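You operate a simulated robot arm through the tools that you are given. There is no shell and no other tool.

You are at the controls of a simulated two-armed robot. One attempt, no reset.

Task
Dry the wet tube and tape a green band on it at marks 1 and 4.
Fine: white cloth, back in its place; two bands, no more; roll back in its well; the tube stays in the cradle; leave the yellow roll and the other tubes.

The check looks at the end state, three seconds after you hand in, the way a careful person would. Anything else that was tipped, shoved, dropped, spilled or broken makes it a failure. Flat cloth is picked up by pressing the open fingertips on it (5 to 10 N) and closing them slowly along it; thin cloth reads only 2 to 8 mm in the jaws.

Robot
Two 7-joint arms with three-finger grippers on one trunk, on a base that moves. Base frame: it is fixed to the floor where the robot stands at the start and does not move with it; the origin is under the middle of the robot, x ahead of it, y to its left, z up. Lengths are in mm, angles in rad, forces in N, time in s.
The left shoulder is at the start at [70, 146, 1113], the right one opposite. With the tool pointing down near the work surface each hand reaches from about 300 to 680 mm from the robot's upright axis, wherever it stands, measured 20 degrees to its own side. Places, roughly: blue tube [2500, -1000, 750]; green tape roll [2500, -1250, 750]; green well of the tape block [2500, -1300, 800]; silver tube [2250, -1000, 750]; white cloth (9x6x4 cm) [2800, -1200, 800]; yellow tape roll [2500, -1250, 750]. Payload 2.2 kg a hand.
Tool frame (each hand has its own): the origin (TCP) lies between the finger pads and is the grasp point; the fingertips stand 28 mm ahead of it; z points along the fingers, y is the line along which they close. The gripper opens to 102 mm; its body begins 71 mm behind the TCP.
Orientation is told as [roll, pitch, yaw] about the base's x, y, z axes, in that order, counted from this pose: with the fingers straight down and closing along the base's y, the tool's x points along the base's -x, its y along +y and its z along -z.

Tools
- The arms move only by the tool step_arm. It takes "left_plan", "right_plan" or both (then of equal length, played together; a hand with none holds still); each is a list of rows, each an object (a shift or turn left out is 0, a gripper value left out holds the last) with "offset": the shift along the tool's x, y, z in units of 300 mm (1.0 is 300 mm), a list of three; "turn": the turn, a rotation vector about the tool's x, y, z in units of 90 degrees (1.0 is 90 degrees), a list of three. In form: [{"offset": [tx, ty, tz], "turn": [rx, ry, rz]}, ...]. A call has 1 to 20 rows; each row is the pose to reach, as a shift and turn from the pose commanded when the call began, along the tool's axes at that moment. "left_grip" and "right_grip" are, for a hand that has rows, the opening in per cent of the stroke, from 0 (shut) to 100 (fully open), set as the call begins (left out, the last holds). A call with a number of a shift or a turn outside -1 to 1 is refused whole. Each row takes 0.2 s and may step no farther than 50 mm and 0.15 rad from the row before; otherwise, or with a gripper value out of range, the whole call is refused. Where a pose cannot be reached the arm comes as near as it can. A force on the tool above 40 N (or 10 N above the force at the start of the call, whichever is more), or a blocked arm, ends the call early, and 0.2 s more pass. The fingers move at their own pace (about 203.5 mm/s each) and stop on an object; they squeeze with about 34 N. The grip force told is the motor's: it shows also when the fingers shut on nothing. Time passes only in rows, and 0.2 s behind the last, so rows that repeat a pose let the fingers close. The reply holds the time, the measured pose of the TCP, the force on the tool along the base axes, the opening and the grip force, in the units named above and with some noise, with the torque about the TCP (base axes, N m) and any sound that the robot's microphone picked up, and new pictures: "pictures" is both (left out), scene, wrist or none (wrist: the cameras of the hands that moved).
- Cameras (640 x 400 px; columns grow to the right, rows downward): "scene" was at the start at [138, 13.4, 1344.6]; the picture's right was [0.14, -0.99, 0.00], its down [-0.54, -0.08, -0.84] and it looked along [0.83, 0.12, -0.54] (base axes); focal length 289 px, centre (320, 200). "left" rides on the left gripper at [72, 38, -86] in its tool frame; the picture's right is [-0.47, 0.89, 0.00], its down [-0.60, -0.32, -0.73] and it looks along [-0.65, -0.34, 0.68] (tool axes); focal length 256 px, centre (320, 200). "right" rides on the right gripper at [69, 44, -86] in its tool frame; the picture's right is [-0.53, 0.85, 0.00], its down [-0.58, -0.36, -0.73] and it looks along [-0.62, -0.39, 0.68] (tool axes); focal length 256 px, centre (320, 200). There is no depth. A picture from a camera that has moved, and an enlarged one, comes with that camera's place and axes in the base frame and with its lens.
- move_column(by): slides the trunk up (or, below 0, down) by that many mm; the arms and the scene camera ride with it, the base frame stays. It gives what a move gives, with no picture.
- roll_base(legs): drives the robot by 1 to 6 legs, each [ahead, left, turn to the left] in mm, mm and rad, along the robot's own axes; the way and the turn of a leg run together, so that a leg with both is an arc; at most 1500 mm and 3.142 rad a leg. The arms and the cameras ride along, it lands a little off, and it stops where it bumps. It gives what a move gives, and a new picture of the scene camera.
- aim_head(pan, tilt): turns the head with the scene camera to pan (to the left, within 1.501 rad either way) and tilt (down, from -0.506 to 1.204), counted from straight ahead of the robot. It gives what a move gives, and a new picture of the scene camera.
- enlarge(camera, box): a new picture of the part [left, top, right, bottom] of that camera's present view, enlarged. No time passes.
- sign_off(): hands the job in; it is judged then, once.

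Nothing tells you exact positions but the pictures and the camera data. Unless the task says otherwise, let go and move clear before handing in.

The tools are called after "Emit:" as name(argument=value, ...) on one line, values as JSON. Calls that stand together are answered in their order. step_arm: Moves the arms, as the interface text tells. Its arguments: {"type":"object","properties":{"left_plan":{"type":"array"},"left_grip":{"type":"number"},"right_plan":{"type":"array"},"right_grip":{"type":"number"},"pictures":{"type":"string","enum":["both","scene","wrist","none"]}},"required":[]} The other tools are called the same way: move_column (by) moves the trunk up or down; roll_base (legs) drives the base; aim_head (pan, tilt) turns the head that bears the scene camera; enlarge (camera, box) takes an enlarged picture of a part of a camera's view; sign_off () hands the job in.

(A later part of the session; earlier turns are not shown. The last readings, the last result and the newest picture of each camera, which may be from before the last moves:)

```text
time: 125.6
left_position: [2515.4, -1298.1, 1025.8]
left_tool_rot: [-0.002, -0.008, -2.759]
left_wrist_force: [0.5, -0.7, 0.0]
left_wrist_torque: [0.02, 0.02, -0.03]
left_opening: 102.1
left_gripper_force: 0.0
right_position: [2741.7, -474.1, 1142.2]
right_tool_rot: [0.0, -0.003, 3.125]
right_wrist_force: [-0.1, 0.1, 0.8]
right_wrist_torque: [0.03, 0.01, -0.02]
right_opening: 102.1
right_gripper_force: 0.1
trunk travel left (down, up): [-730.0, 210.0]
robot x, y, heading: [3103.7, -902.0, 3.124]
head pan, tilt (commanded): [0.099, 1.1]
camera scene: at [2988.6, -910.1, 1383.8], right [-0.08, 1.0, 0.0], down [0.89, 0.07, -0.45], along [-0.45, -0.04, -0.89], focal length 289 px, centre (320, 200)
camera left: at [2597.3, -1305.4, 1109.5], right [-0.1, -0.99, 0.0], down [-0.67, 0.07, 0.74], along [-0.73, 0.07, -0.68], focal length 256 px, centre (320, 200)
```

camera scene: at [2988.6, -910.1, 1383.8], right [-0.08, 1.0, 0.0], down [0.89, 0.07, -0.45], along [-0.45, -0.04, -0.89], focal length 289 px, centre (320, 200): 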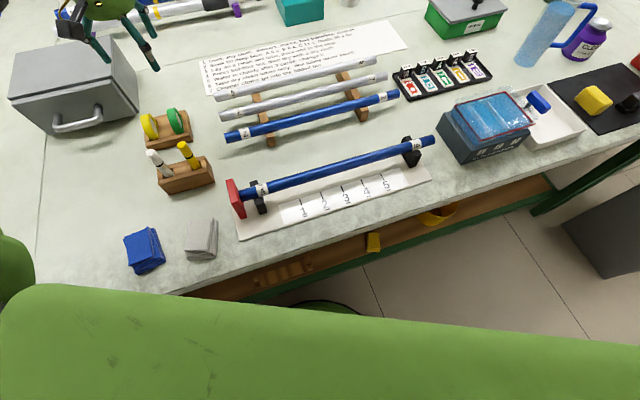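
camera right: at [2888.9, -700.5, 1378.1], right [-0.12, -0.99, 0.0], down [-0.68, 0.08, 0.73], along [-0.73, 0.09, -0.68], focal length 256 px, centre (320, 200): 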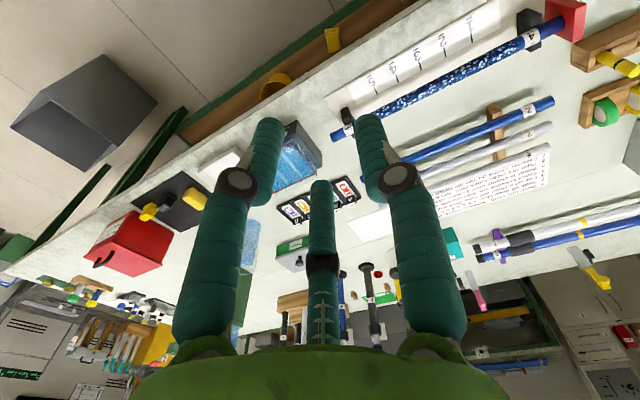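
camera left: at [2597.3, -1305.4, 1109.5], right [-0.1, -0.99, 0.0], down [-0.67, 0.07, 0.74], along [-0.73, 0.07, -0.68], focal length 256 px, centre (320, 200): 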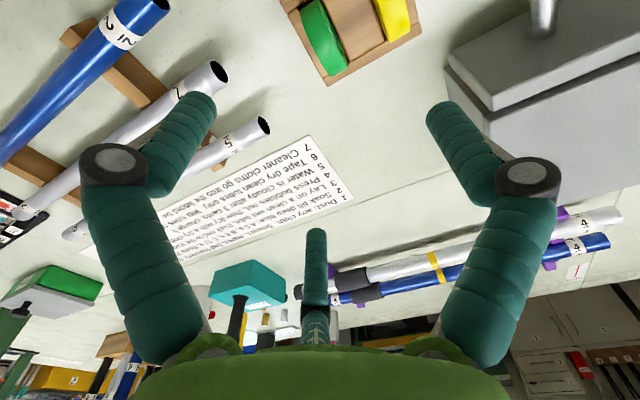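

Reach is fine from here. The yellow roll is only about 60 mm from the green one, so I pre-close the hand to about 52% so the left finger drops between the two rolls, aim the head there, and descend partway.

Emit:
aim_head(pan=0.65, tilt=0.8)

Emit:
step_arm(left_plan=[{"offset": [0, 0, 0.1]}, {"offset": [0, 0, 0.2]}, {"offset": [0, 0, 0.3]}, {"offset": [0, 0, 0.4]}], left_grip=52)

Emit:
enlarge(camera="scene", box=[240, 130, 400, 230])

Emit:
enlarge(camera="left", box=[220, 0, 460, 150])

```text
time: 126.5
left_position: [2514.6, -1296.5, 1025.1]
left_tool_rot: [0.0, -0.008, -2.758]
left_wrist_force: [-0.1, 0.2, 0.4]
left_wrist_torque: [-0.04, 0.0, 0.02]
left_opening: 102.0
left_gripper_force: 0.0
right_position: [2742.2, -474.1, 1139.7]
right_tool_rot: [0.0, -0.002, 3.124]
right_wrist_force: [-0.9, 0.1, -0.3]
right_wrist_torque: [0.0, 0.01, 0.01]
right_opening: 102.1
right_gripper_force: 0.1
trunk travel left (down, up): [-730.0, 210.0]
robot x, y, heading: [3099.7, -904.4, 3.125]
head pan, tilt (commanded): [0.649, 0.799]
camera scene: at [2985.5, -950.7, 1405.5], right [-0.59, 0.81, 0.0], down [0.58, 0.42, -0.7], along [-0.56, -0.41, -0.72], focal length 289 px, centre (320, 200)
```

scene: 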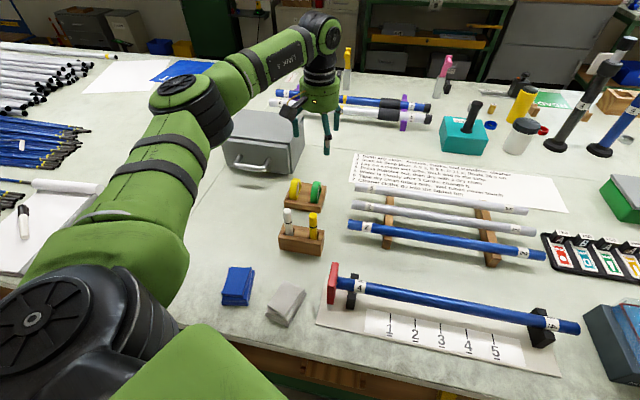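

```text
time: 127.5
left_position: [2514.6, -1297.5, 904.3]
left_tool_rot: [0.003, -0.007, -2.759]
left_wrist_force: [0.3, 0.3, -0.4]
left_wrist_torque: [0.01, 0.01, 0.0]
left_opening: 53.0
left_gripper_force: 0.0
right_position: [2741.1, -473.2, 1140.6]
right_tool_rot: [0.001, -0.002, 3.123]
right_wrist_force: [-1.2, -0.5, 0.3]
right_wrist_torque: [0.05, 0.0, -0.01]
right_opening: 101.8
right_gripper_force: 0.1
trunk travel left (down, up): [-730.0, 210.0]
robot x, y, heading: [3101.5, -904.9, 3.124]
head pan, tilt (commanded): [0.649, 0.799]
camera scene: at [2984.8, -951.3, 1405.5], right [-0.59, 0.81, 0.0], down [0.58, 0.42, -0.7], along [-0.56, -0.41, -0.72], focal length 289 px, centre (320, 200)
camera left: at [2595.6, -1304.5, 988.6], right [-0.1, -0.99, 0.0], down [-0.67, 0.07, 0.74], along [-0.73, 0.07, -0.68], focal length 256 px, centre (320, 200)
```

scene: 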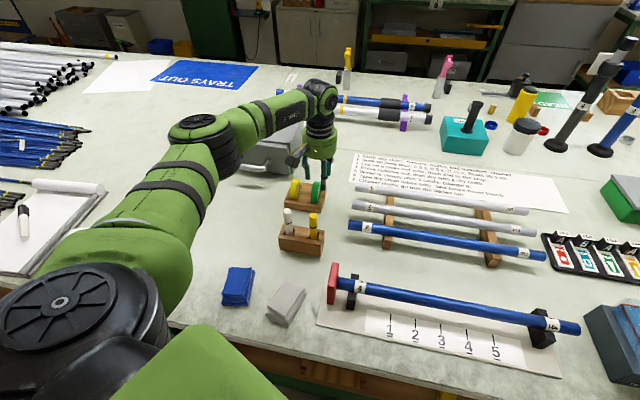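
left: 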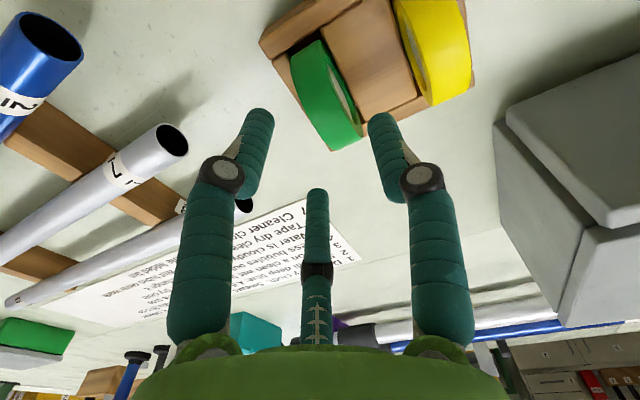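

```text
4.00 times, centred on (320, 180) of scene
camera zoom: at [2984.8, -951.3, 1405.5], right [-0.59, 0.81, 0.0], down [0.58, 0.42, -0.7], along [-0.56, -0.41, -0.72], focal length 1157 px, centre (320, 280)
```

zoom: 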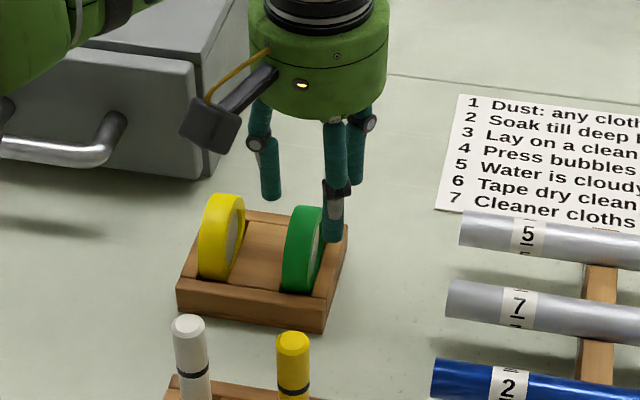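

```text
2.67 times, centred on (340, 75) of left
camera zoom: at [2595.6, -1304.5, 988.6], right [-0.1, -0.99, 0.0], down [-0.67, 0.07, 0.74], along [-0.73, 0.07, -0.68], focal length 683 px, centre (267, 533)
```

zoom: 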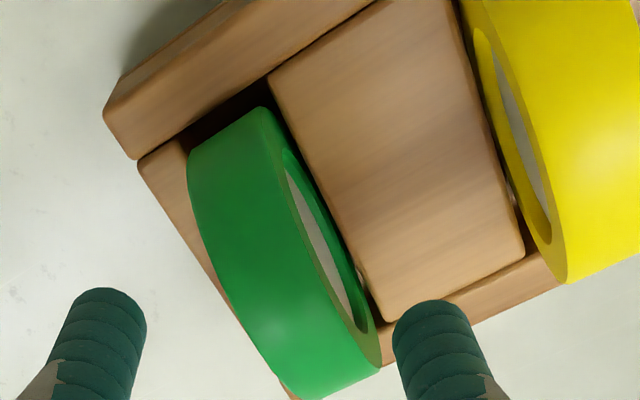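

Everything matches: the roll is centred between the fingers, about 20 mm wide. I descend further in two steps, watching force.

Emit:
step_arm(left_plan=[{"offset": [0, 0, 0.06]}, {"offset": [0, 0, 0.11]}, {"offset": [0, 0, 0.148]}])

Emit:
enlarge(camera="scene", box=[240, 150, 400, 250])

Emit:
enlarge(camera="left", box=[220, 50, 460, 200])

```text
time: 128.3
left_position: [2514.7, -1296.8, 862.5]
left_tool_rot: [0.003, -0.007, -2.761]
left_wrist_force: [-0.3, 0.2, -0.4]
left_wrist_torque: [-0.01, -0.02, 0.0]
left_opening: 52.8
left_gripper_force: 0.0
right_position: [2740.2, -472.2, 1139.8]
right_tool_rot: [0.001, -0.002, 3.124]
right_wrist_force: [0.2, -0.3, 0.4]
right_wrist_torque: [-0.01, 0.01, -0.01]
right_opening: 102.2
right_gripper_force: 0.0
trunk travel left (down, up): [-730.0, 210.0]
robot x, y, heading: [3099.5, -905.6, 3.121]
head pan, tilt (commanded): [0.649, 0.799]
camera scene: at [2985.6, -950.7, 1405.5], right [-0.59, 0.81, 0.0], down [0.58, 0.42, -0.7], along [-0.56, -0.41, -0.72], focal length 289 px, centre (320, 200)
camera left: at [2595.5, -1304.6, 945.5], right [-0.1, -0.99, 0.0], down [-0.67, 0.07, 0.74], along [-0.73, 0.07, -0.68], focal length 256 px, centre (320, 200)
```

scene: 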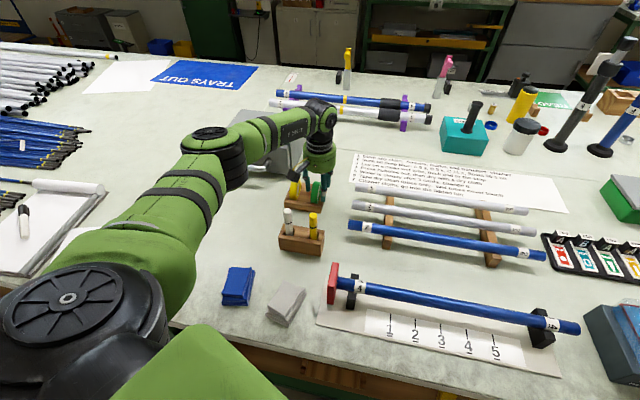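
left: 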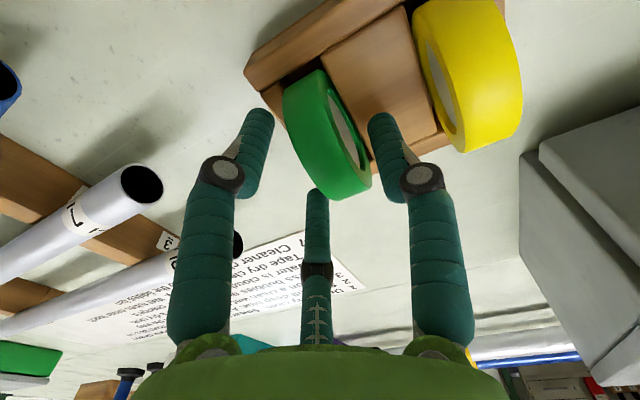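

```text
4.00 times, centred on (320, 200) of scene
camera zoom: at [2985.6, -950.7, 1405.5], right [-0.59, 0.81, 0.0], down [0.58, 0.42, -0.7], along [-0.56, -0.41, -0.72], focal length 1157 px, centre (320, 200)
```

zoom: 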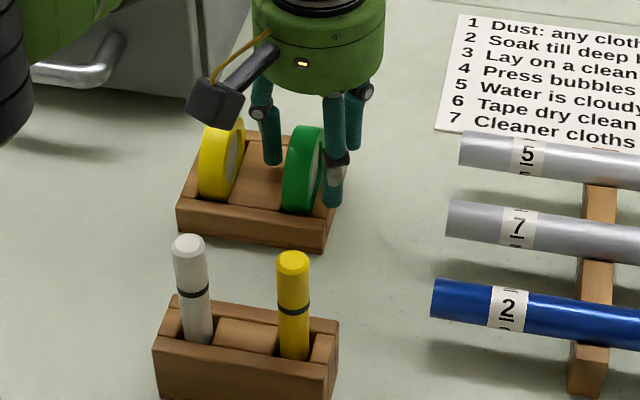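

```text
2.67 times, centred on (340, 125) of left
camera zoom: at [2595.5, -1304.6, 945.5], right [-0.1, -0.99, 0.0], down [-0.67, 0.07, 0.74], along [-0.73, 0.07, -0.68], focal length 683 px, centre (267, 400)
```

zoom: 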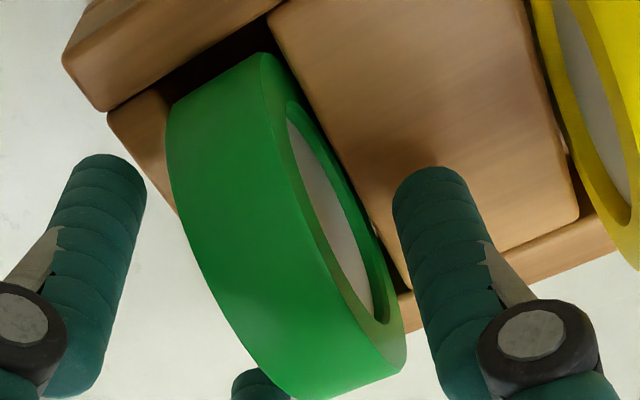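

Emit:
step_arm(left_plan=[{"offset": [0, 0, 0.02]}, {"offset": [0, 0, 0.04]}], pictures="none")

Emit:
step_arm(left_plan=[{"offset": [0, 0, 0]}, {"offset": [0, 0, 0]}], left_grip=40, pictures="wrist")

Emit:
enlarge(camera="left", box=[220, 50, 460, 200])

```text
time: 128.9
left_position: [2514.0, -1296.7, 853.7]
left_tool_rot: [0.001, -0.011, -2.758]
left_wrist_force: [0.3, -0.4, 10.3]
left_wrist_torque: [0.11, -0.23, -0.07]
left_opening: 54.3
left_gripper_force: 0.5
right_position: [2743.2, -472.5, 1141.3]
right_tool_rot: [0.003, -0.004, 3.123]
right_wrist_force: [0.2, -0.3, 0.4]
right_wrist_torque: [0.01, -0.01, 0.01]
right_opening: 101.9
right_gripper_force: 0.2
trunk travel left (down, up): [-730.0, 210.0]
robot x, y, heading: [3101.3, -905.2, 3.121]
head pan, tilt (commanded): [0.649, 0.799]
```

```text
time: 129.5
left_position: [2514.9, -1294.7, 852.9]
left_tool_rot: [0.0, -0.014, -2.76]
left_wrist_force: [5.9, 3.4, 16.1]
left_wrist_torque: [0.5, -0.55, 0.04]
left_opening: 46.5
left_gripper_force: 4.0
right_position: [2744.2, -471.6, 1140.2]
right_tool_rot: [0.003, -0.006, 3.125]
right_wrist_force: [0.4, -0.3, 0.1]
right_wrist_torque: [0.0, 0.01, -0.01]
right_opening: 102.3
right_gripper_force: 0.1
trunk travel left (down, up): [-730.0, 210.0]
robot x, y, heading: [3098.5, -902.4, 3.126]
head pan, tilt (commanded): [0.649, 0.799]
camera left: at [2597.6, -1302.1, 936.9], right [-0.1, -0.99, 0.01], down [-0.67, 0.07, 0.74], along [-0.73, 0.07, -0.67], focal length 256 px, centre (320, 200)
```

left: 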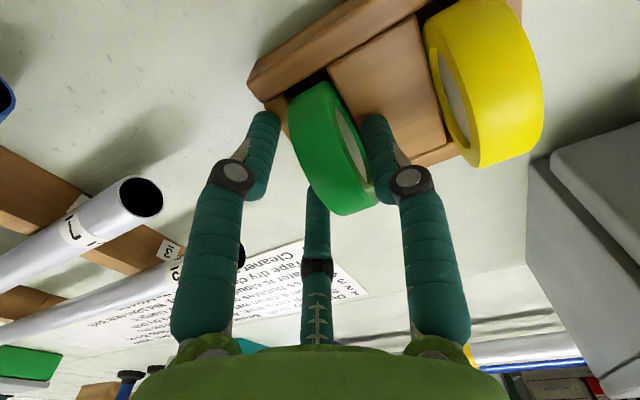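

```text
2.67 times, centred on (340, 125) of left
camera zoom: at [2597.6, -1302.1, 936.9], right [-0.1, -0.99, 0.01], down [-0.67, 0.07, 0.74], along [-0.73, 0.07, -0.67], focal length 683 px, centre (267, 400)
```

zoom: 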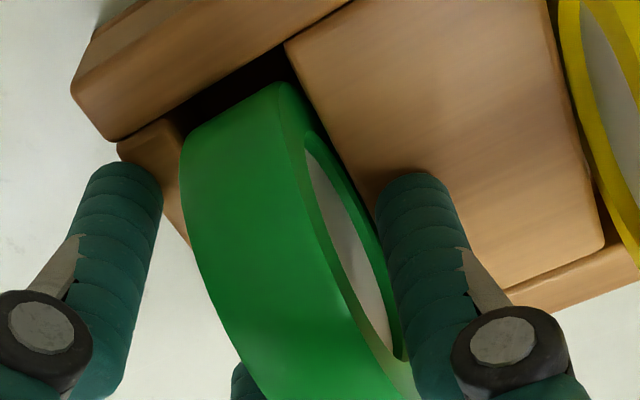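

The fingertips touched the wooden block top (tip at about 826), so I'll raise 4 mm, shift 3 mm left to centre on the roll, and then close.

Emit:
step_arm(left_plan=[{"offset": [0, 0, -0.012]}, {"offset": [0, 0.009, -0.016]}, {"offset": [0, 0.009, -0.016]}], left_grip=45, pictures="wrist")

Emit:
enlarge(camera="left", box=[220, 50, 460, 200])

Emit:
enlarge(camera="scene", box=[270, 160, 360, 220])

```text
time: 130.3
left_position: [2515.1, -1301.1, 853.7]
left_tool_rot: [0.003, -0.008, -2.759]
left_wrist_force: [-0.4, -0.2, 0.7]
left_wrist_torque: [-0.02, -0.05, -0.05]
left_opening: 45.7
left_gripper_force: 0.0
right_position: [2740.2, -473.1, 1140.8]
right_tool_rot: [0.002, -0.003, 3.123]
right_wrist_force: [-0.7, 0.7, 0.2]
right_wrist_torque: [0.01, -0.01, 0.01]
right_opening: 101.9
right_gripper_force: 0.0
trunk travel left (down, up): [-730.0, 210.0]
robot x, y, heading: [3098.7, -905.9, 3.123]
head pan, tilt (commanded): [0.649, 0.799]
camera left: at [2596.8, -1307.8, 937.5], right [-0.1, -0.99, 0.01], down [-0.67, 0.07, 0.74], along [-0.73, 0.07, -0.68], focal length 256 px, centre (320, 200)
```

left: 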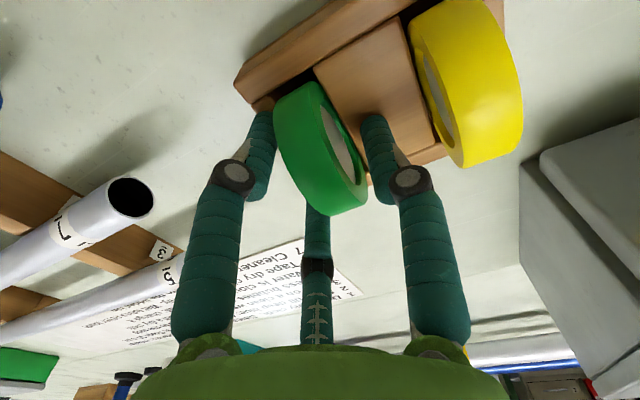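

```text
2.67 times, centred on (340, 125) of left
camera zoom: at [2596.8, -1307.8, 937.5], right [-0.1, -0.99, 0.01], down [-0.67, 0.07, 0.74], along [-0.73, 0.07, -0.68], focal length 683 px, centre (267, 400)
```

zoom: 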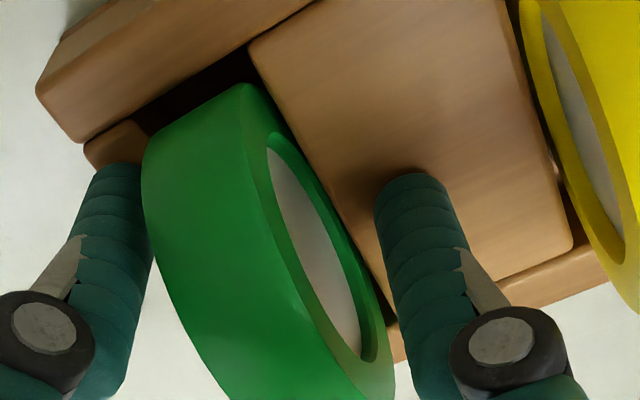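

```text
6.67 times, centred on (315, 190) of scene
camera zoom: at [2985.6, -951.1, 1405.4], right [-0.59, 0.81, 0.0], down [0.58, 0.42, -0.7], along [-0.56, -0.41, -0.72], focal length 1928 px, centre (353, 267)
```

zoom: 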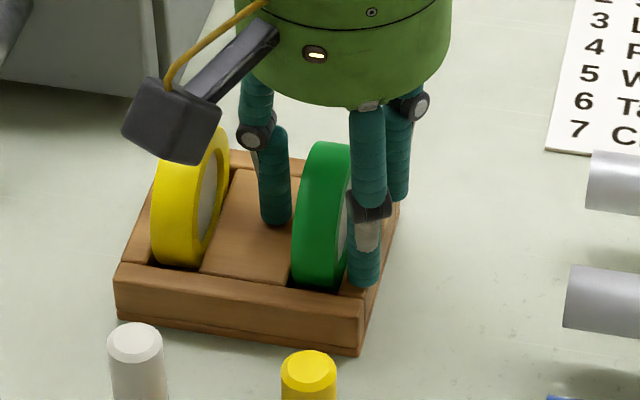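

Now the near fingers are close to the roll's right face with a wider gap at the left finger; I shift back 3 mm and close gently.

Emit:
step_arm(left_plan=[{"offset": [0, -0.005, -0.002]}, {"offset": [0, -0.01, -0.003]}, {"offset": [0, -0.01, -0.003]}], left_grip=38, pictures="wrist")

Emit:
enlarge(camera="left", box=[220, 50, 460, 200])

```text
time: 131.1
left_position: [2514.7, -1297.8, 854.2]
left_tool_rot: [0.002, -0.009, -2.761]
left_wrist_force: [-0.1, -0.2, -0.3]
left_wrist_torque: [-0.04, 0.02, 0.02]
left_opening: 38.3
left_gripper_force: 0.0
right_position: [2741.7, -473.1, 1140.4]
right_tool_rot: [0.001, 0.0, 3.123]
right_wrist_force: [-0.5, 0.8, 0.4]
right_wrist_torque: [-0.01, -0.01, 0.0]
right_opening: 102.0
right_gripper_force: 0.1
trunk travel left (down, up): [-730.0, 210.0]
robot x, y, heading: [3100.3, -904.3, 3.123]
head pan, tilt (commanded): [0.649, 0.799]
camera left: at [2595.5, -1304.4, 939.3], right [-0.1, -0.99, 0.0], down [-0.67, 0.07, 0.74], along [-0.73, 0.07, -0.68], focal length 256 px, centre (320, 200)
```

left: 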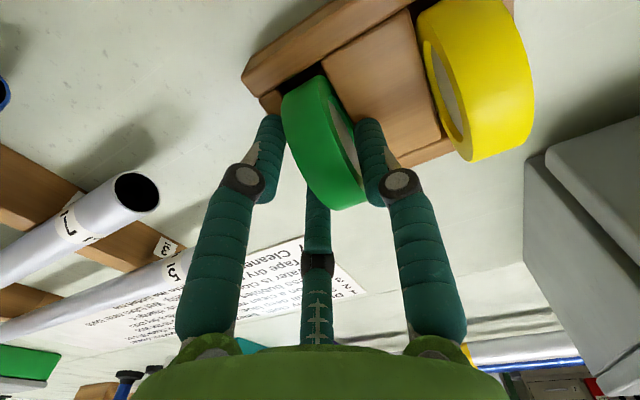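

```text
2.67 times, centred on (340, 125) of left
camera zoom: at [2595.5, -1304.4, 939.3], right [-0.1, -0.99, 0.0], down [-0.67, 0.07, 0.74], along [-0.73, 0.07, -0.68], focal length 683 px, centre (267, 400)
```

zoom: 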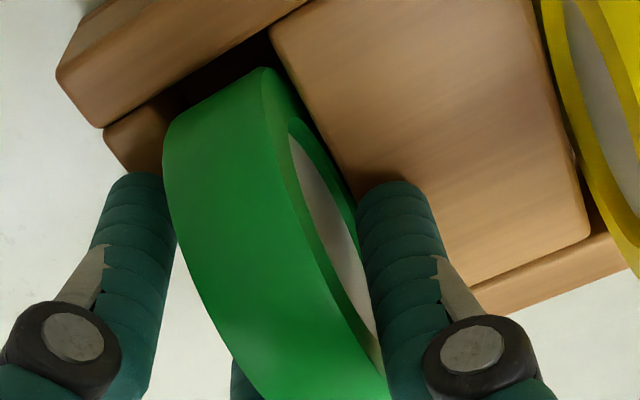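

Both sides are now close to the roll faces and evenly placed. I close fully.

Emit:
step_arm(left_plan=[{"offset": [0, 0, 0]}, {"offset": [0, 0, 0]}, {"offset": [0, 0, 0]}], left_grip=0, pictures="wrist")

Emit:
enlarge(camera="left", box=[220, 50, 460, 200])

Emit:
enlarge(camera="scene", box=[270, 160, 360, 220])

```text
time: 131.9
left_position: [2516.1, -1299.7, 855.8]
left_tool_rot: [0.002, -0.01, -2.758]
left_wrist_force: [2.6, -8.5, 1.6]
left_wrist_torque: [-0.27, -0.09, 0.22]
left_opening: 26.0
left_gripper_force: 33.6
right_position: [2741.4, -474.0, 1141.7]
right_tool_rot: [0.0, -0.001, 3.124]
right_wrist_force: [-0.7, 0.2, -0.5]
right_wrist_torque: [-0.01, -0.01, -0.04]
right_opening: 102.0
right_gripper_force: 0.1
trunk travel left (down, up): [-730.0, 210.0]
robot x, y, heading: [3102.7, -904.9, 3.122]
head pan, tilt (commanded): [0.649, 0.799]
camera left: at [2596.6, -1306.8, 939.0], right [-0.1, -0.99, 0.01], down [-0.67, 0.07, 0.74], along [-0.73, 0.07, -0.68], focal length 256 px, centre (320, 200)
```

left: 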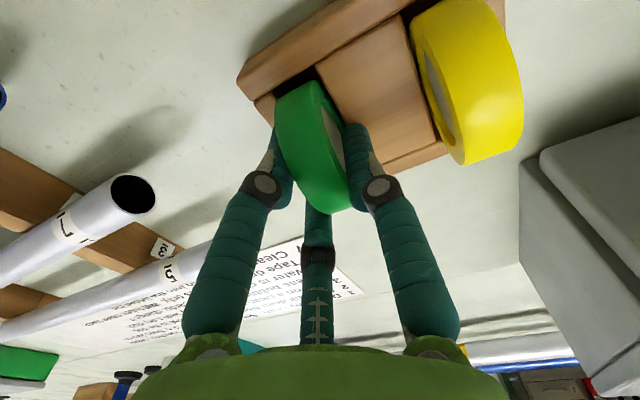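

```text
2.67 times, centred on (340, 125) of left
camera zoom: at [2596.6, -1306.8, 939.0], right [-0.1, -0.99, 0.01], down [-0.67, 0.07, 0.74], along [-0.73, 0.07, -0.68], focal length 683 px, centre (267, 400)
```

zoom: 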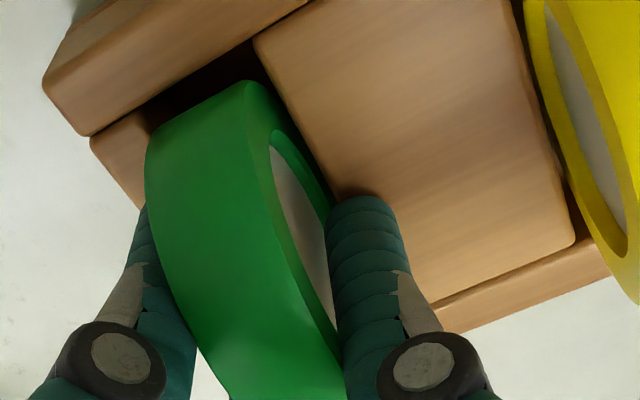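

```text
6.67 times, centred on (315, 190) of scene
camera zoom: at [2986.5, -952.8, 1405.5], right [-0.59, 0.81, 0.0], down [0.58, 0.42, -0.7], along [-0.56, -0.41, -0.72], focal length 1928 px, centre (353, 267)
```

zoom: 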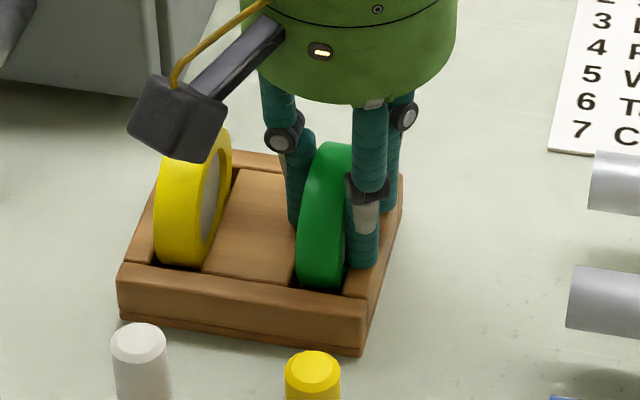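

The roll is gripped (opening 26 mm, 34 N). I relieve the small side load and lift straight up; the return pose is TCP ≈ [2516, -1299.5, 855.5], yaw -2.758.

Emit:
step_arm(left_plan=[{"offset": [0, 0.004, 0]}, {"offset": [0, 0.004, -0.02]}, {"offset": [0, 0.004, -0.05]}, {"offset": [0, 0.004, -0.09]}, {"offset": [0, 0.004, -0.13]}, {"offset": [0, 0.004, -0.18]}], left_grip=0)

Emit:
enlarge(camera="scene", box=[240, 130, 400, 230])

Emit:
enlarge(camera="left", box=[220, 50, 460, 200])

```text
time: 133.3
left_position: [2514.1, -1298.4, 909.6]
left_tool_rot: [0.001, -0.01, -2.759]
left_wrist_force: [-1.0, 0.2, -0.8]
left_wrist_torque: [0.04, 0.03, -0.03]
left_opening: 25.8
left_gripper_force: 33.8
right_position: [2741.8, -473.1, 1140.9]
right_tool_rot: [0.002, -0.001, 3.124]
right_wrist_force: [0.2, -0.4, 0.7]
right_wrist_torque: [0.0, 0.0, 0.01]
right_opening: 102.0
right_gripper_force: 0.0
trunk travel left (down, up): [-730.0, 210.0]
robot x, y, heading: [3102.0, -906.7, 3.123]
head pan, tilt (commanded): [0.649, 0.799]
camera scene: at [2985.9, -951.1, 1405.5], right [-0.59, 0.81, 0.0], down [0.58, 0.42, -0.7], along [-0.56, -0.41, -0.72], focal length 289 px, centre (320, 200)
camera left: at [2596.0, -1305.1, 993.4], right [-0.1, -0.99, 0.0], down [-0.67, 0.07, 0.74], along [-0.73, 0.07, -0.68], focal length 256 px, centre (320, 200)
```

scene: 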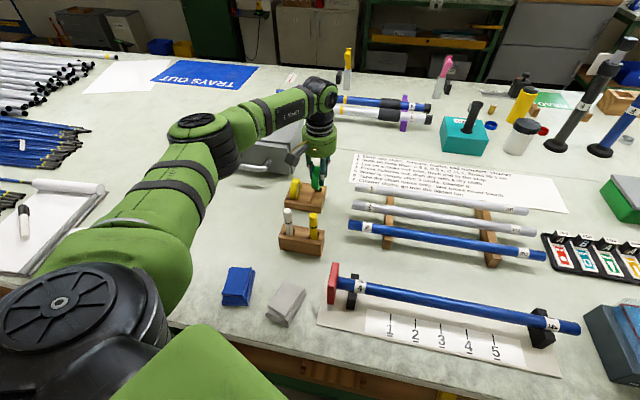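
left: 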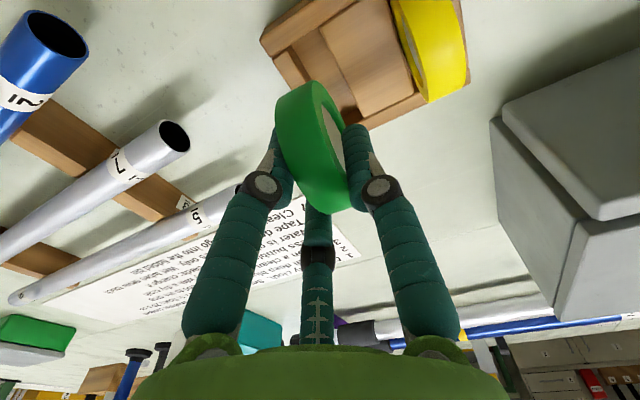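

```text
4.00 times, centred on (320, 180) of scene
camera zoom: at [2985.9, -951.1, 1405.5], right [-0.59, 0.81, 0.0], down [0.58, 0.42, -0.7], along [-0.56, -0.41, -0.72], focal length 1157 px, centre (320, 280)
```

zoom: 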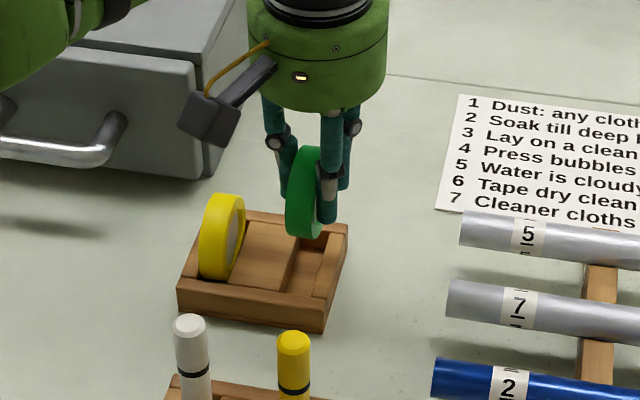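

```text
2.67 times, centred on (340, 125) of left
camera zoom: at [2596.0, -1305.1, 993.4], right [-0.1, -0.99, 0.0], down [-0.67, 0.07, 0.74], along [-0.73, 0.07, -0.68], focal length 683 px, centre (267, 400)
```

zoom: 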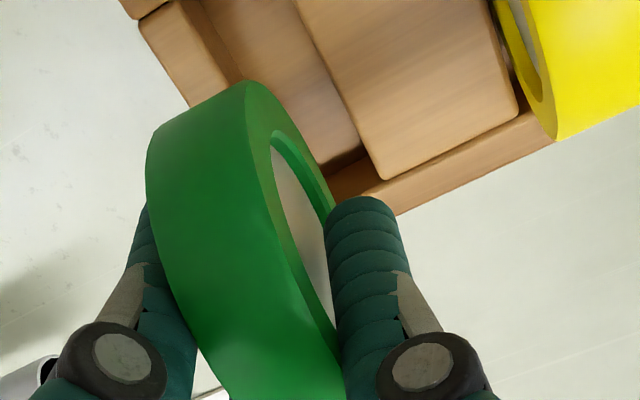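

The roll is out cleanly and the block stayed put. I'll carry it high (z≈990) over to mark 1 and check alignment from the cameras before touching anything.

Emit:
step_arm(left_plan=[{"offset": [0, 0, -0.14]}, {"offset": [0, 0, -0.28]}, {"offset": [0.108, -0.097, -0.28]}, {"offset": [0.217, -0.194, -0.28]}, {"offset": [0.325, -0.291, -0.28]}, {"offset": [0.434, -0.388, -0.28], "turn": [0, 0, -0.012]}, {"offset": [0.542, -0.486, -0.28], "turn": [0, 0, -0.025]}, {"offset": [0.651, -0.583, -0.28], "turn": [0, 0, -0.025]}, {"offset": [0.76, -0.68, -0.28], "turn": [0, 0, -0.025]}, {"offset": [0.868, -0.777, -0.28], "turn": [0, 0, -0.025]}], pictures="wrist")

Emit:
aim_head(pan=0.35, tilt=1.0)

```text
time: 135.5
left_position: [2670.5, -982.9, 992.1]
left_tool_rot: [0.003, -0.009, -2.72]
left_wrist_force: [0.9, 0.5, -0.2]
left_wrist_torque: [-0.04, -0.03, -0.01]
left_opening: 25.6
left_gripper_force: 33.8
right_position: [2741.6, -471.2, 1139.1]
right_tool_rot: [0.003, -0.001, 3.125]
right_wrist_force: [-0.6, 0.0, -0.2]
right_wrist_torque: [-0.02, 0.01, 0.01]
right_opening: 101.9
right_gripper_force: 0.1
trunk travel left (down, up): [-730.0, 210.0]
robot x, y, heading: [3100.8, -901.3, 3.127]
head pan, tilt (commanded): [0.649, 0.799]
camera left: at [2751.5, -986.3, 1075.5], right [-0.06, -1.0, 0.01], down [-0.68, 0.05, 0.74], along [-0.74, 0.04, -0.68], focal length 256 px, centre (320, 200)
```

left: 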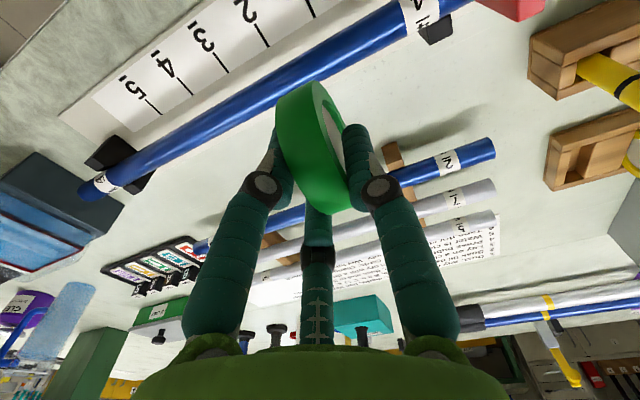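

```text
time: 136.3
left_position: [2669.8, -984.3, 991.7]
left_tool_rot: [0.0, -0.008, -2.721]
left_wrist_force: [-1.2, -0.5, -0.7]
left_wrist_torque: [-0.05, -0.02, 0.01]
left_opening: 25.9
left_gripper_force: 34.1
right_position: [2740.2, -474.2, 1139.9]
right_tool_rot: [0.002, 0.0, 3.125]
right_wrist_force: [-0.6, -0.5, -0.1]
right_wrist_torque: [-0.02, 0.01, -0.03]
right_opening: 101.8
right_gripper_force: 0.1
trunk travel left (down, up): [-730.0, 210.0]
robot x, y, heading: [3102.0, -904.8, 3.121]
head pan, tilt (commanded): [0.351, 1.0]
camera scene: at [2984.8, -926.5, 1390.4], right [-0.33, 0.94, 0.0], down [0.79, 0.28, -0.54], along [-0.51, -0.18, -0.84], focal length 289 px, centre (320, 200)
```

scene: 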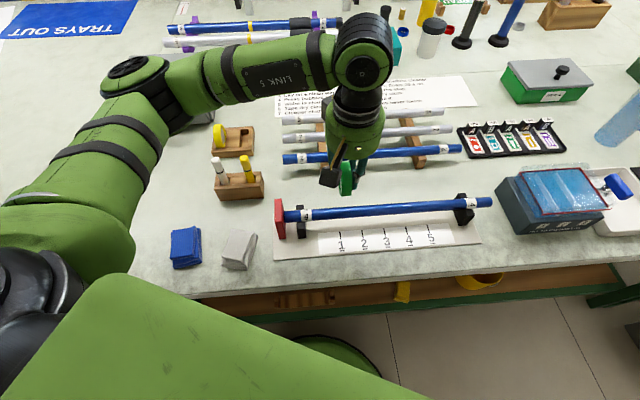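

Emit:
enlarge(camera="scene", box=[270, 150, 430, 250])

Emit:
enlarge(camera="left", box=[120, 0, 440, 200])

Emit:
enlarge(camera="scene", box=[360, 150, 520, 250])

```text
4.00 times, centred on (350, 200) of scene
camera zoom: at [2984.8, -926.5, 1390.4], right [-0.33, 0.94, 0.0], down [0.79, 0.28, -0.54], along [-0.51, -0.18, -0.84], focal length 1157 px, centre (200, 200)
```

zoom: 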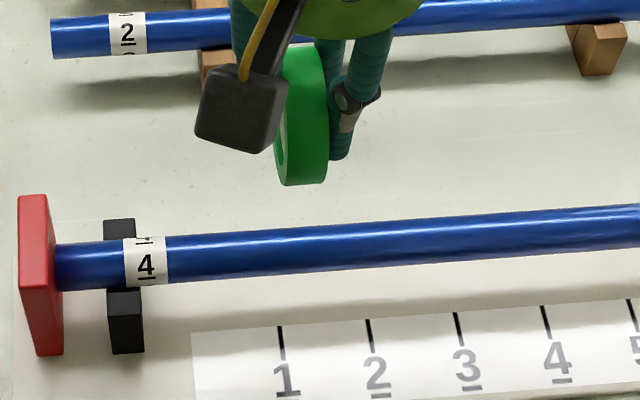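

```text
2.00 times, centred on (280, 100) of left
camera zoom: at [2751.0, -988.8, 1075.3], right [-0.06, -1.0, 0.0], down [-0.68, 0.05, 0.74], along [-0.73, 0.04, -0.68], focal length 512 px, centre (400, 400)
```

zoom: 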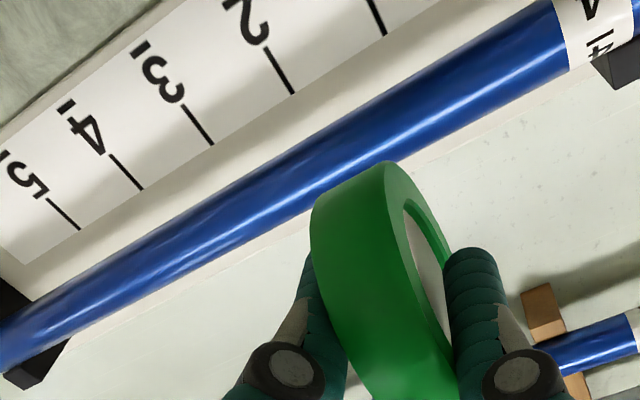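

```text
4.00 times, centred on (440, 200) of scene
camera zoom: at [2984.8, -926.5, 1390.4], right [-0.33, 0.94, 0.0], down [0.79, 0.28, -0.54], along [-0.51, -0.18, -0.84], focal length 1157 px, centre (-160, 200)
```

zoom: 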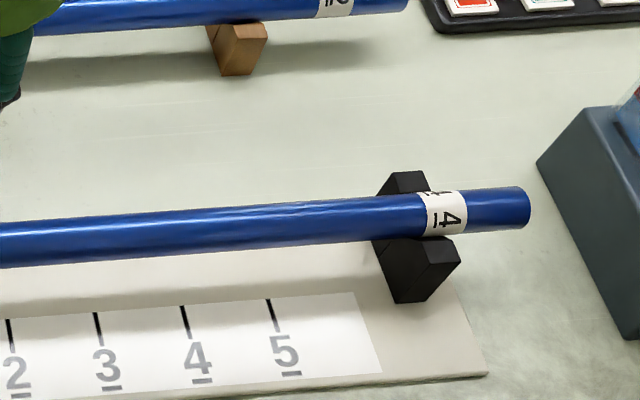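

Cross-checking with the 50 mm mark spacing, the bench top is really z≈796, tube top ≈863, mark 1 on the tube at ≈[2674, -988] and mark 4 at ≈[2613, -852]. The roll is about 4 mm right of mark 1, so I shift left 4 mm and come down to just above the tube.

Emit:
step_arm(left_plan=[{"offset": [0, 0.012, 0.07]}, {"offset": [0, 0.012, 0.14]}, {"offset": [0, 0.012, 0.2]}, {"offset": [0, 0.012, 0.215]}], pictures="both")

Emit:
enlarge(camera="scene", box=[270, 170, 430, 270])

Emit:
enlarge(camera="left", box=[220, 20, 460, 170])

```text
time: 137.3
left_position: [2671.5, -988.0, 926.3]
left_tool_rot: [-0.002, -0.009, -2.722]
left_wrist_force: [1.0, 0.8, -0.3]
left_wrist_torque: [0.03, -0.03, 0.01]
left_opening: 25.7
left_gripper_force: 34.2
right_position: [2740.5, -473.1, 1140.8]
right_tool_rot: [0.0, -0.003, 3.123]
right_wrist_force: [-0.1, -0.2, 0.0]
right_wrist_torque: [-0.03, 0.0, -0.01]
right_opening: 101.9
right_gripper_force: 0.1
trunk travel left (down, up): [-730.0, 210.0]
robot x, y, heading: [3099.1, -904.4, 3.122]
head pan, tilt (commanded): [0.351, 1.0]
camera scene: at [2984.8, -926.1, 1390.4], right [-0.33, 0.94, 0.0], down [0.8, 0.28, -0.54], along [-0.51, -0.18, -0.84], focal length 289 px, centre (320, 200)
camera left: at [2752.7, -991.6, 1010.3], right [-0.06, -1.0, 0.0], down [-0.68, 0.05, 0.74], along [-0.73, 0.04, -0.68], focal length 256 px, centre (320, 200)
```

scene: 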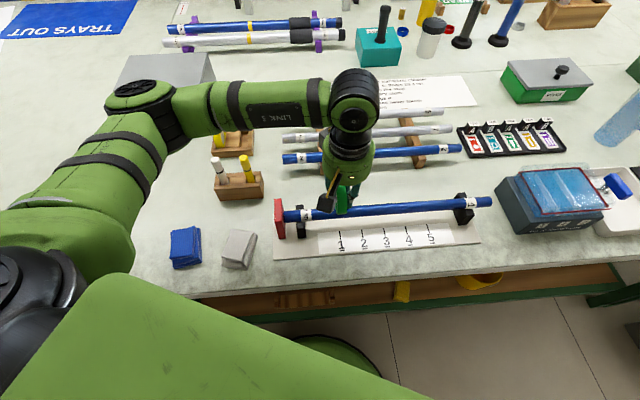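
left: 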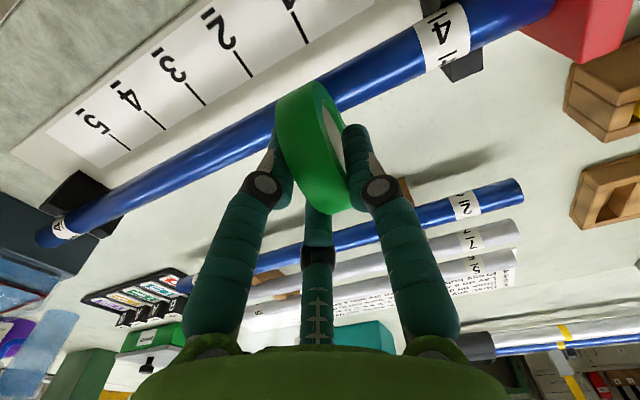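

```text
4.00 times, centred on (350, 220) of scene
camera zoom: at [2984.8, -926.1, 1390.4], right [-0.33, 0.94, 0.0], down [0.8, 0.28, -0.54], along [-0.51, -0.18, -0.84], focal length 1157 px, centre (200, 120)
```

zoom: 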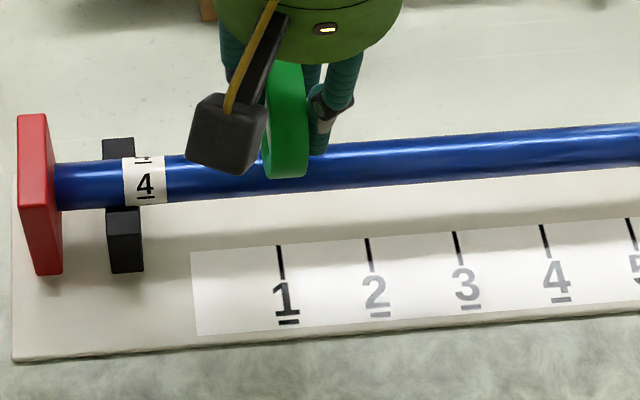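

```text
2.67 times, centred on (340, 95) of left
camera zoom: at [2752.7, -991.6, 1010.3], right [-0.06, -1.0, 0.0], down [-0.68, 0.05, 0.74], along [-0.73, 0.04, -0.68], focal length 683 px, centre (267, 480)
```

zoom: 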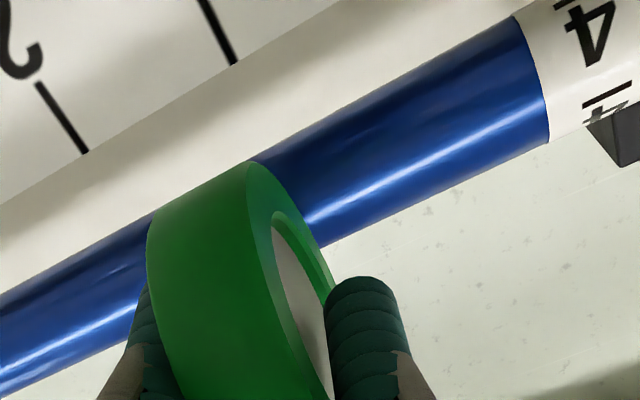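

The roll now lines up with mark 1 within about a millimetre. I lower in small steps to touch the tube.

Emit:
step_arm(left_plan=[{"offset": [0, 0, 0.01]}, {"offset": [0, 0, 0.02]}], pictures="none")

Emit:
step_arm(left_plan=[{"offset": [0, 0, 0.005]}, {"offset": [0, 0, 0.01]}], pictures="scene")

Emit:
enlarge(camera="scene", box=[270, 170, 430, 270])

```text
time: 137.9
left_position: [2671.2, -987.9, 920.7]
left_tool_rot: [0.002, -0.009, -2.721]
left_wrist_force: [-0.7, 0.0, 0.0]
left_wrist_torque: [-0.01, 0.01, 0.03]
left_opening: 25.7
left_gripper_force: 33.2
right_position: [2741.2, -472.3, 1139.4]
right_tool_rot: [0.003, -0.002, 3.125]
right_wrist_force: [0.3, -0.6, 0.6]
right_wrist_torque: [-0.03, 0.05, -0.02]
right_opening: 102.0
right_gripper_force: 0.1
trunk travel left (down, up): [-730.0, 210.0]
robot x, y, heading: [3102.1, -903.9, 3.127]
head pan, tilt (commanded): [0.351, 1.0]
```

```text
time: 138.5
left_position: [2671.7, -988.2, 916.6]
left_tool_rot: [0.0, -0.009, -2.722]
left_wrist_force: [-0.6, 0.4, -0.5]
left_wrist_torque: [0.0, 0.04, 0.02]
left_opening: 25.5
left_gripper_force: 33.7
right_position: [2741.0, -473.5, 1140.3]
right_tool_rot: [0.0, -0.001, 3.124]
right_wrist_force: [0.0, -0.5, -0.4]
right_wrist_torque: [0.01, -0.01, 0.0]
right_opening: 102.0
right_gripper_force: 0.0
trunk travel left (down, up): [-730.0, 210.0]
robot x, y, heading: [3105.9, -903.1, 3.122]
head pan, tilt (commanded): [0.351, 1.0]
camera scene: at [2984.8, -926.0, 1390.4], right [-0.33, 0.94, 0.0], down [0.8, 0.28, -0.54], along [-0.51, -0.18, -0.84], focal length 289 px, centre (320, 200)
```

scene: 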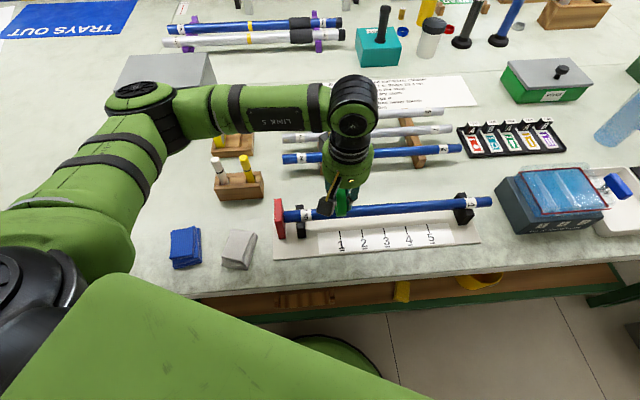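

```text
4.00 times, centred on (350, 220) of scene
camera zoom: at [2984.8, -926.0, 1390.4], right [-0.33, 0.94, 0.0], down [0.8, 0.28, -0.54], along [-0.51, -0.18, -0.84], focal length 1157 px, centre (200, 120)
```

zoom: 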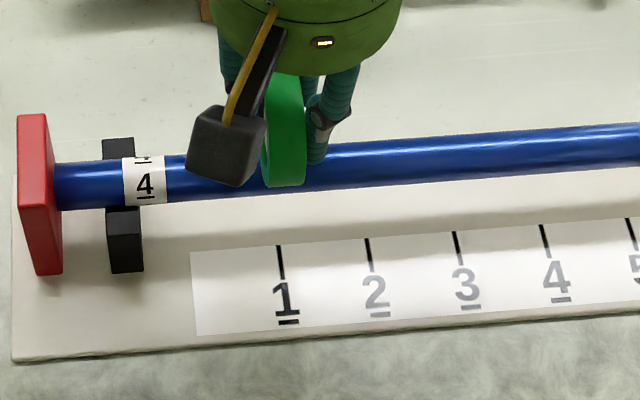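

Emit:
step_arm(left_plan=[{"offset": [0, 0, 0.004]}, {"offset": [0, 0, 0.008]}], pictures="none")

Emit:
step_arm(left_plan=[{"offset": [0, 0, 0.003]}, {"offset": [0, 0, 0.006]}], pictures="none")

Emit:
step_arm(left_plan=[{"offset": [0, 0, 0.003]}, {"offset": [0, 0, 0.006]}], pictures="none")

```text
time: 139.1
left_position: [2671.4, -987.0, 916.4]
left_tool_rot: [0.0, -0.01, -2.72]
left_wrist_force: [0.1, -0.3, 3.6]
left_wrist_torque: [0.03, -0.05, 0.0]
left_opening: 25.6
left_gripper_force: 33.8
right_position: [2741.9, -473.4, 1140.9]
right_tool_rot: [0.002, -0.003, 3.124]
right_wrist_force: [0.4, -0.2, -0.5]
right_wrist_torque: [0.01, 0.01, -0.01]
right_opening: 101.8
right_gripper_force: 0.0
trunk travel left (down, up): [-730.0, 210.0]
robot x, y, heading: [3101.9, -908.5, 3.124]
head pan, tilt (commanded): [0.351, 1.0]
```

```text
time: 139.7
left_position: [2671.0, -986.5, 915.6]
left_tool_rot: [-0.003, -0.012, -2.722]
left_wrist_force: [-0.6, -0.7, 16.8]
left_wrist_torque: [-0.12, -0.11, -0.02]
left_opening: 25.8
left_gripper_force: 34.3
right_position: [2743.3, -472.5, 1140.2]
right_tool_rot: [0.002, -0.003, 3.125]
right_wrist_force: [0.1, -0.4, 0.8]
right_wrist_torque: [0.0, 0.01, 0.0]
right_opening: 102.3
right_gripper_force: 0.2
trunk travel left (down, up): [-730.0, 210.0]
robot x, y, heading: [3099.0, -908.0, 3.121]
head pan, tilt (commanded): [0.351, 1.0]
```

```text
time: 140.3
left_position: [2672.5, -987.2, 914.9]
left_tool_rot: [-0.004, -0.014, -2.72]
left_wrist_force: [-2.4, -1.9, 30.7]
left_wrist_torque: [-0.21, -0.1, -0.04]
left_opening: 25.7
left_gripper_force: 34.1
right_position: [2743.7, -472.9, 1141.8]
right_tool_rot: [0.001, -0.005, 3.125]
right_wrist_force: [0.3, -0.1, 1.1]
right_wrist_torque: [-0.05, -0.01, 0.0]
right_opening: 101.9
right_gripper_force: 0.0
trunk travel left (down, up): [-730.0, 210.0]
robot x, y, heading: [3101.8, -906.4, 3.119]
head pan, tilt (commanded): [0.351, 1.0]
```

Contact came at TCP z≈916 as predicted (I pressed a little firmly, 31 N). I back off and look for the band.

Emit:
step_arm(left_plan=[{"offset": [0, 0, -0.01]}, {"offset": [0, 0, -0.01]}], pictures="both")

Emit:
enlarge(camera="scene", box=[290, 180, 390, 240])

Emit:
enlarge(camera="left", box=[220, 20, 460, 170])

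```text
time: 140.9
left_position: [2673.3, -987.4, 914.4]
left_tool_rot: [0.0, -0.011, -2.721]
left_wrist_force: [-4.4, 0.7, 18.6]
left_wrist_torque: [-0.06, 0.11, -0.03]
left_opening: 25.9
left_gripper_force: 33.8
right_position: [2743.9, -472.0, 1139.5]
right_tool_rot: [0.002, -0.004, 3.124]
right_wrist_force: [0.1, -0.1, 0.4]
right_wrist_torque: [-0.04, 0.04, 0.03]
right_opening: 102.1
right_gripper_force: 0.0
trunk travel left (down, up): [-730.0, 210.0]
robot x, y, heading: [3100.1, -908.3, 3.122]
head pan, tilt (commanded): [0.351, 1.0]
camera scene: at [2986.4, -925.4, 1390.4], right [-0.33, 0.94, 0.0], down [0.79, 0.28, -0.54], along [-0.51, -0.18, -0.84], focal length 289 px, centre (320, 200)
camera left: at [2753.9, -991.4, 998.7], right [-0.06, -1.0, 0.0], down [-0.67, 0.05, 0.74], along [-0.74, 0.04, -0.68], focal length 256 px, centre (320, 200)
```

scene: 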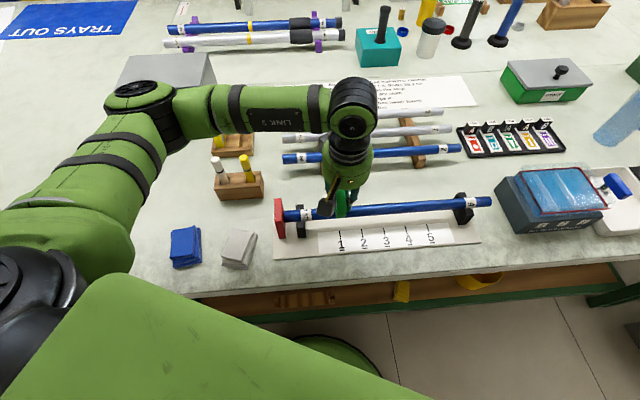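
left: 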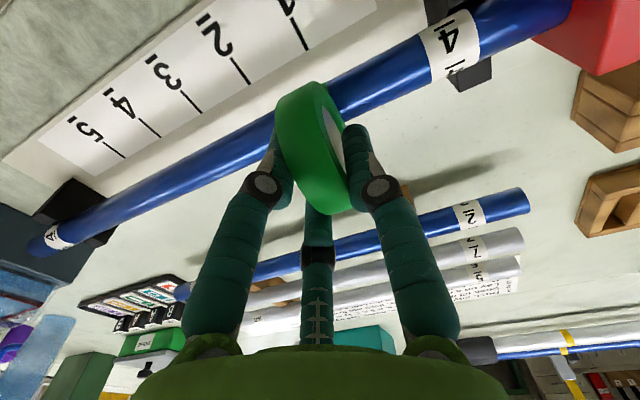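

```text
6.40 times, centred on (340, 210) of scene
camera zoom: at [2986.4, -925.4, 1390.4], right [-0.33, 0.94, 0.0], down [0.79, 0.28, -0.54], along [-0.51, -0.18, -0.84], focal length 1851 px, centre (192, 136)
```

zoom: 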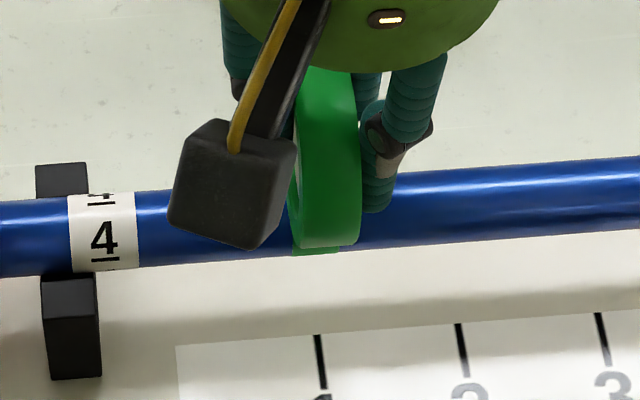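

```text
2.67 times, centred on (340, 95) of left
camera zoom: at [2753.9, -991.4, 998.7], right [-0.06, -1.0, 0.0], down [-0.67, 0.05, 0.74], along [-0.74, 0.04, -0.68], focal length 683 px, centre (267, 480)
```

zoom: 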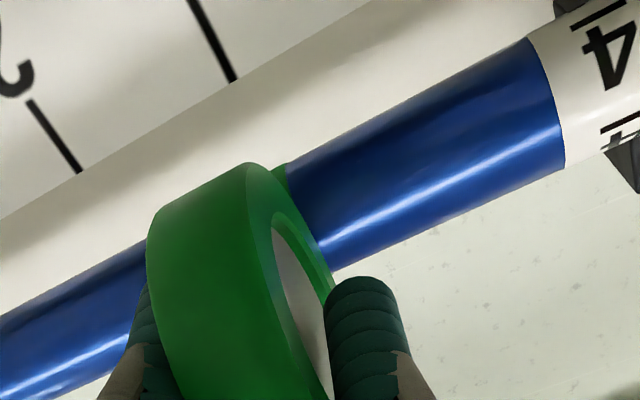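

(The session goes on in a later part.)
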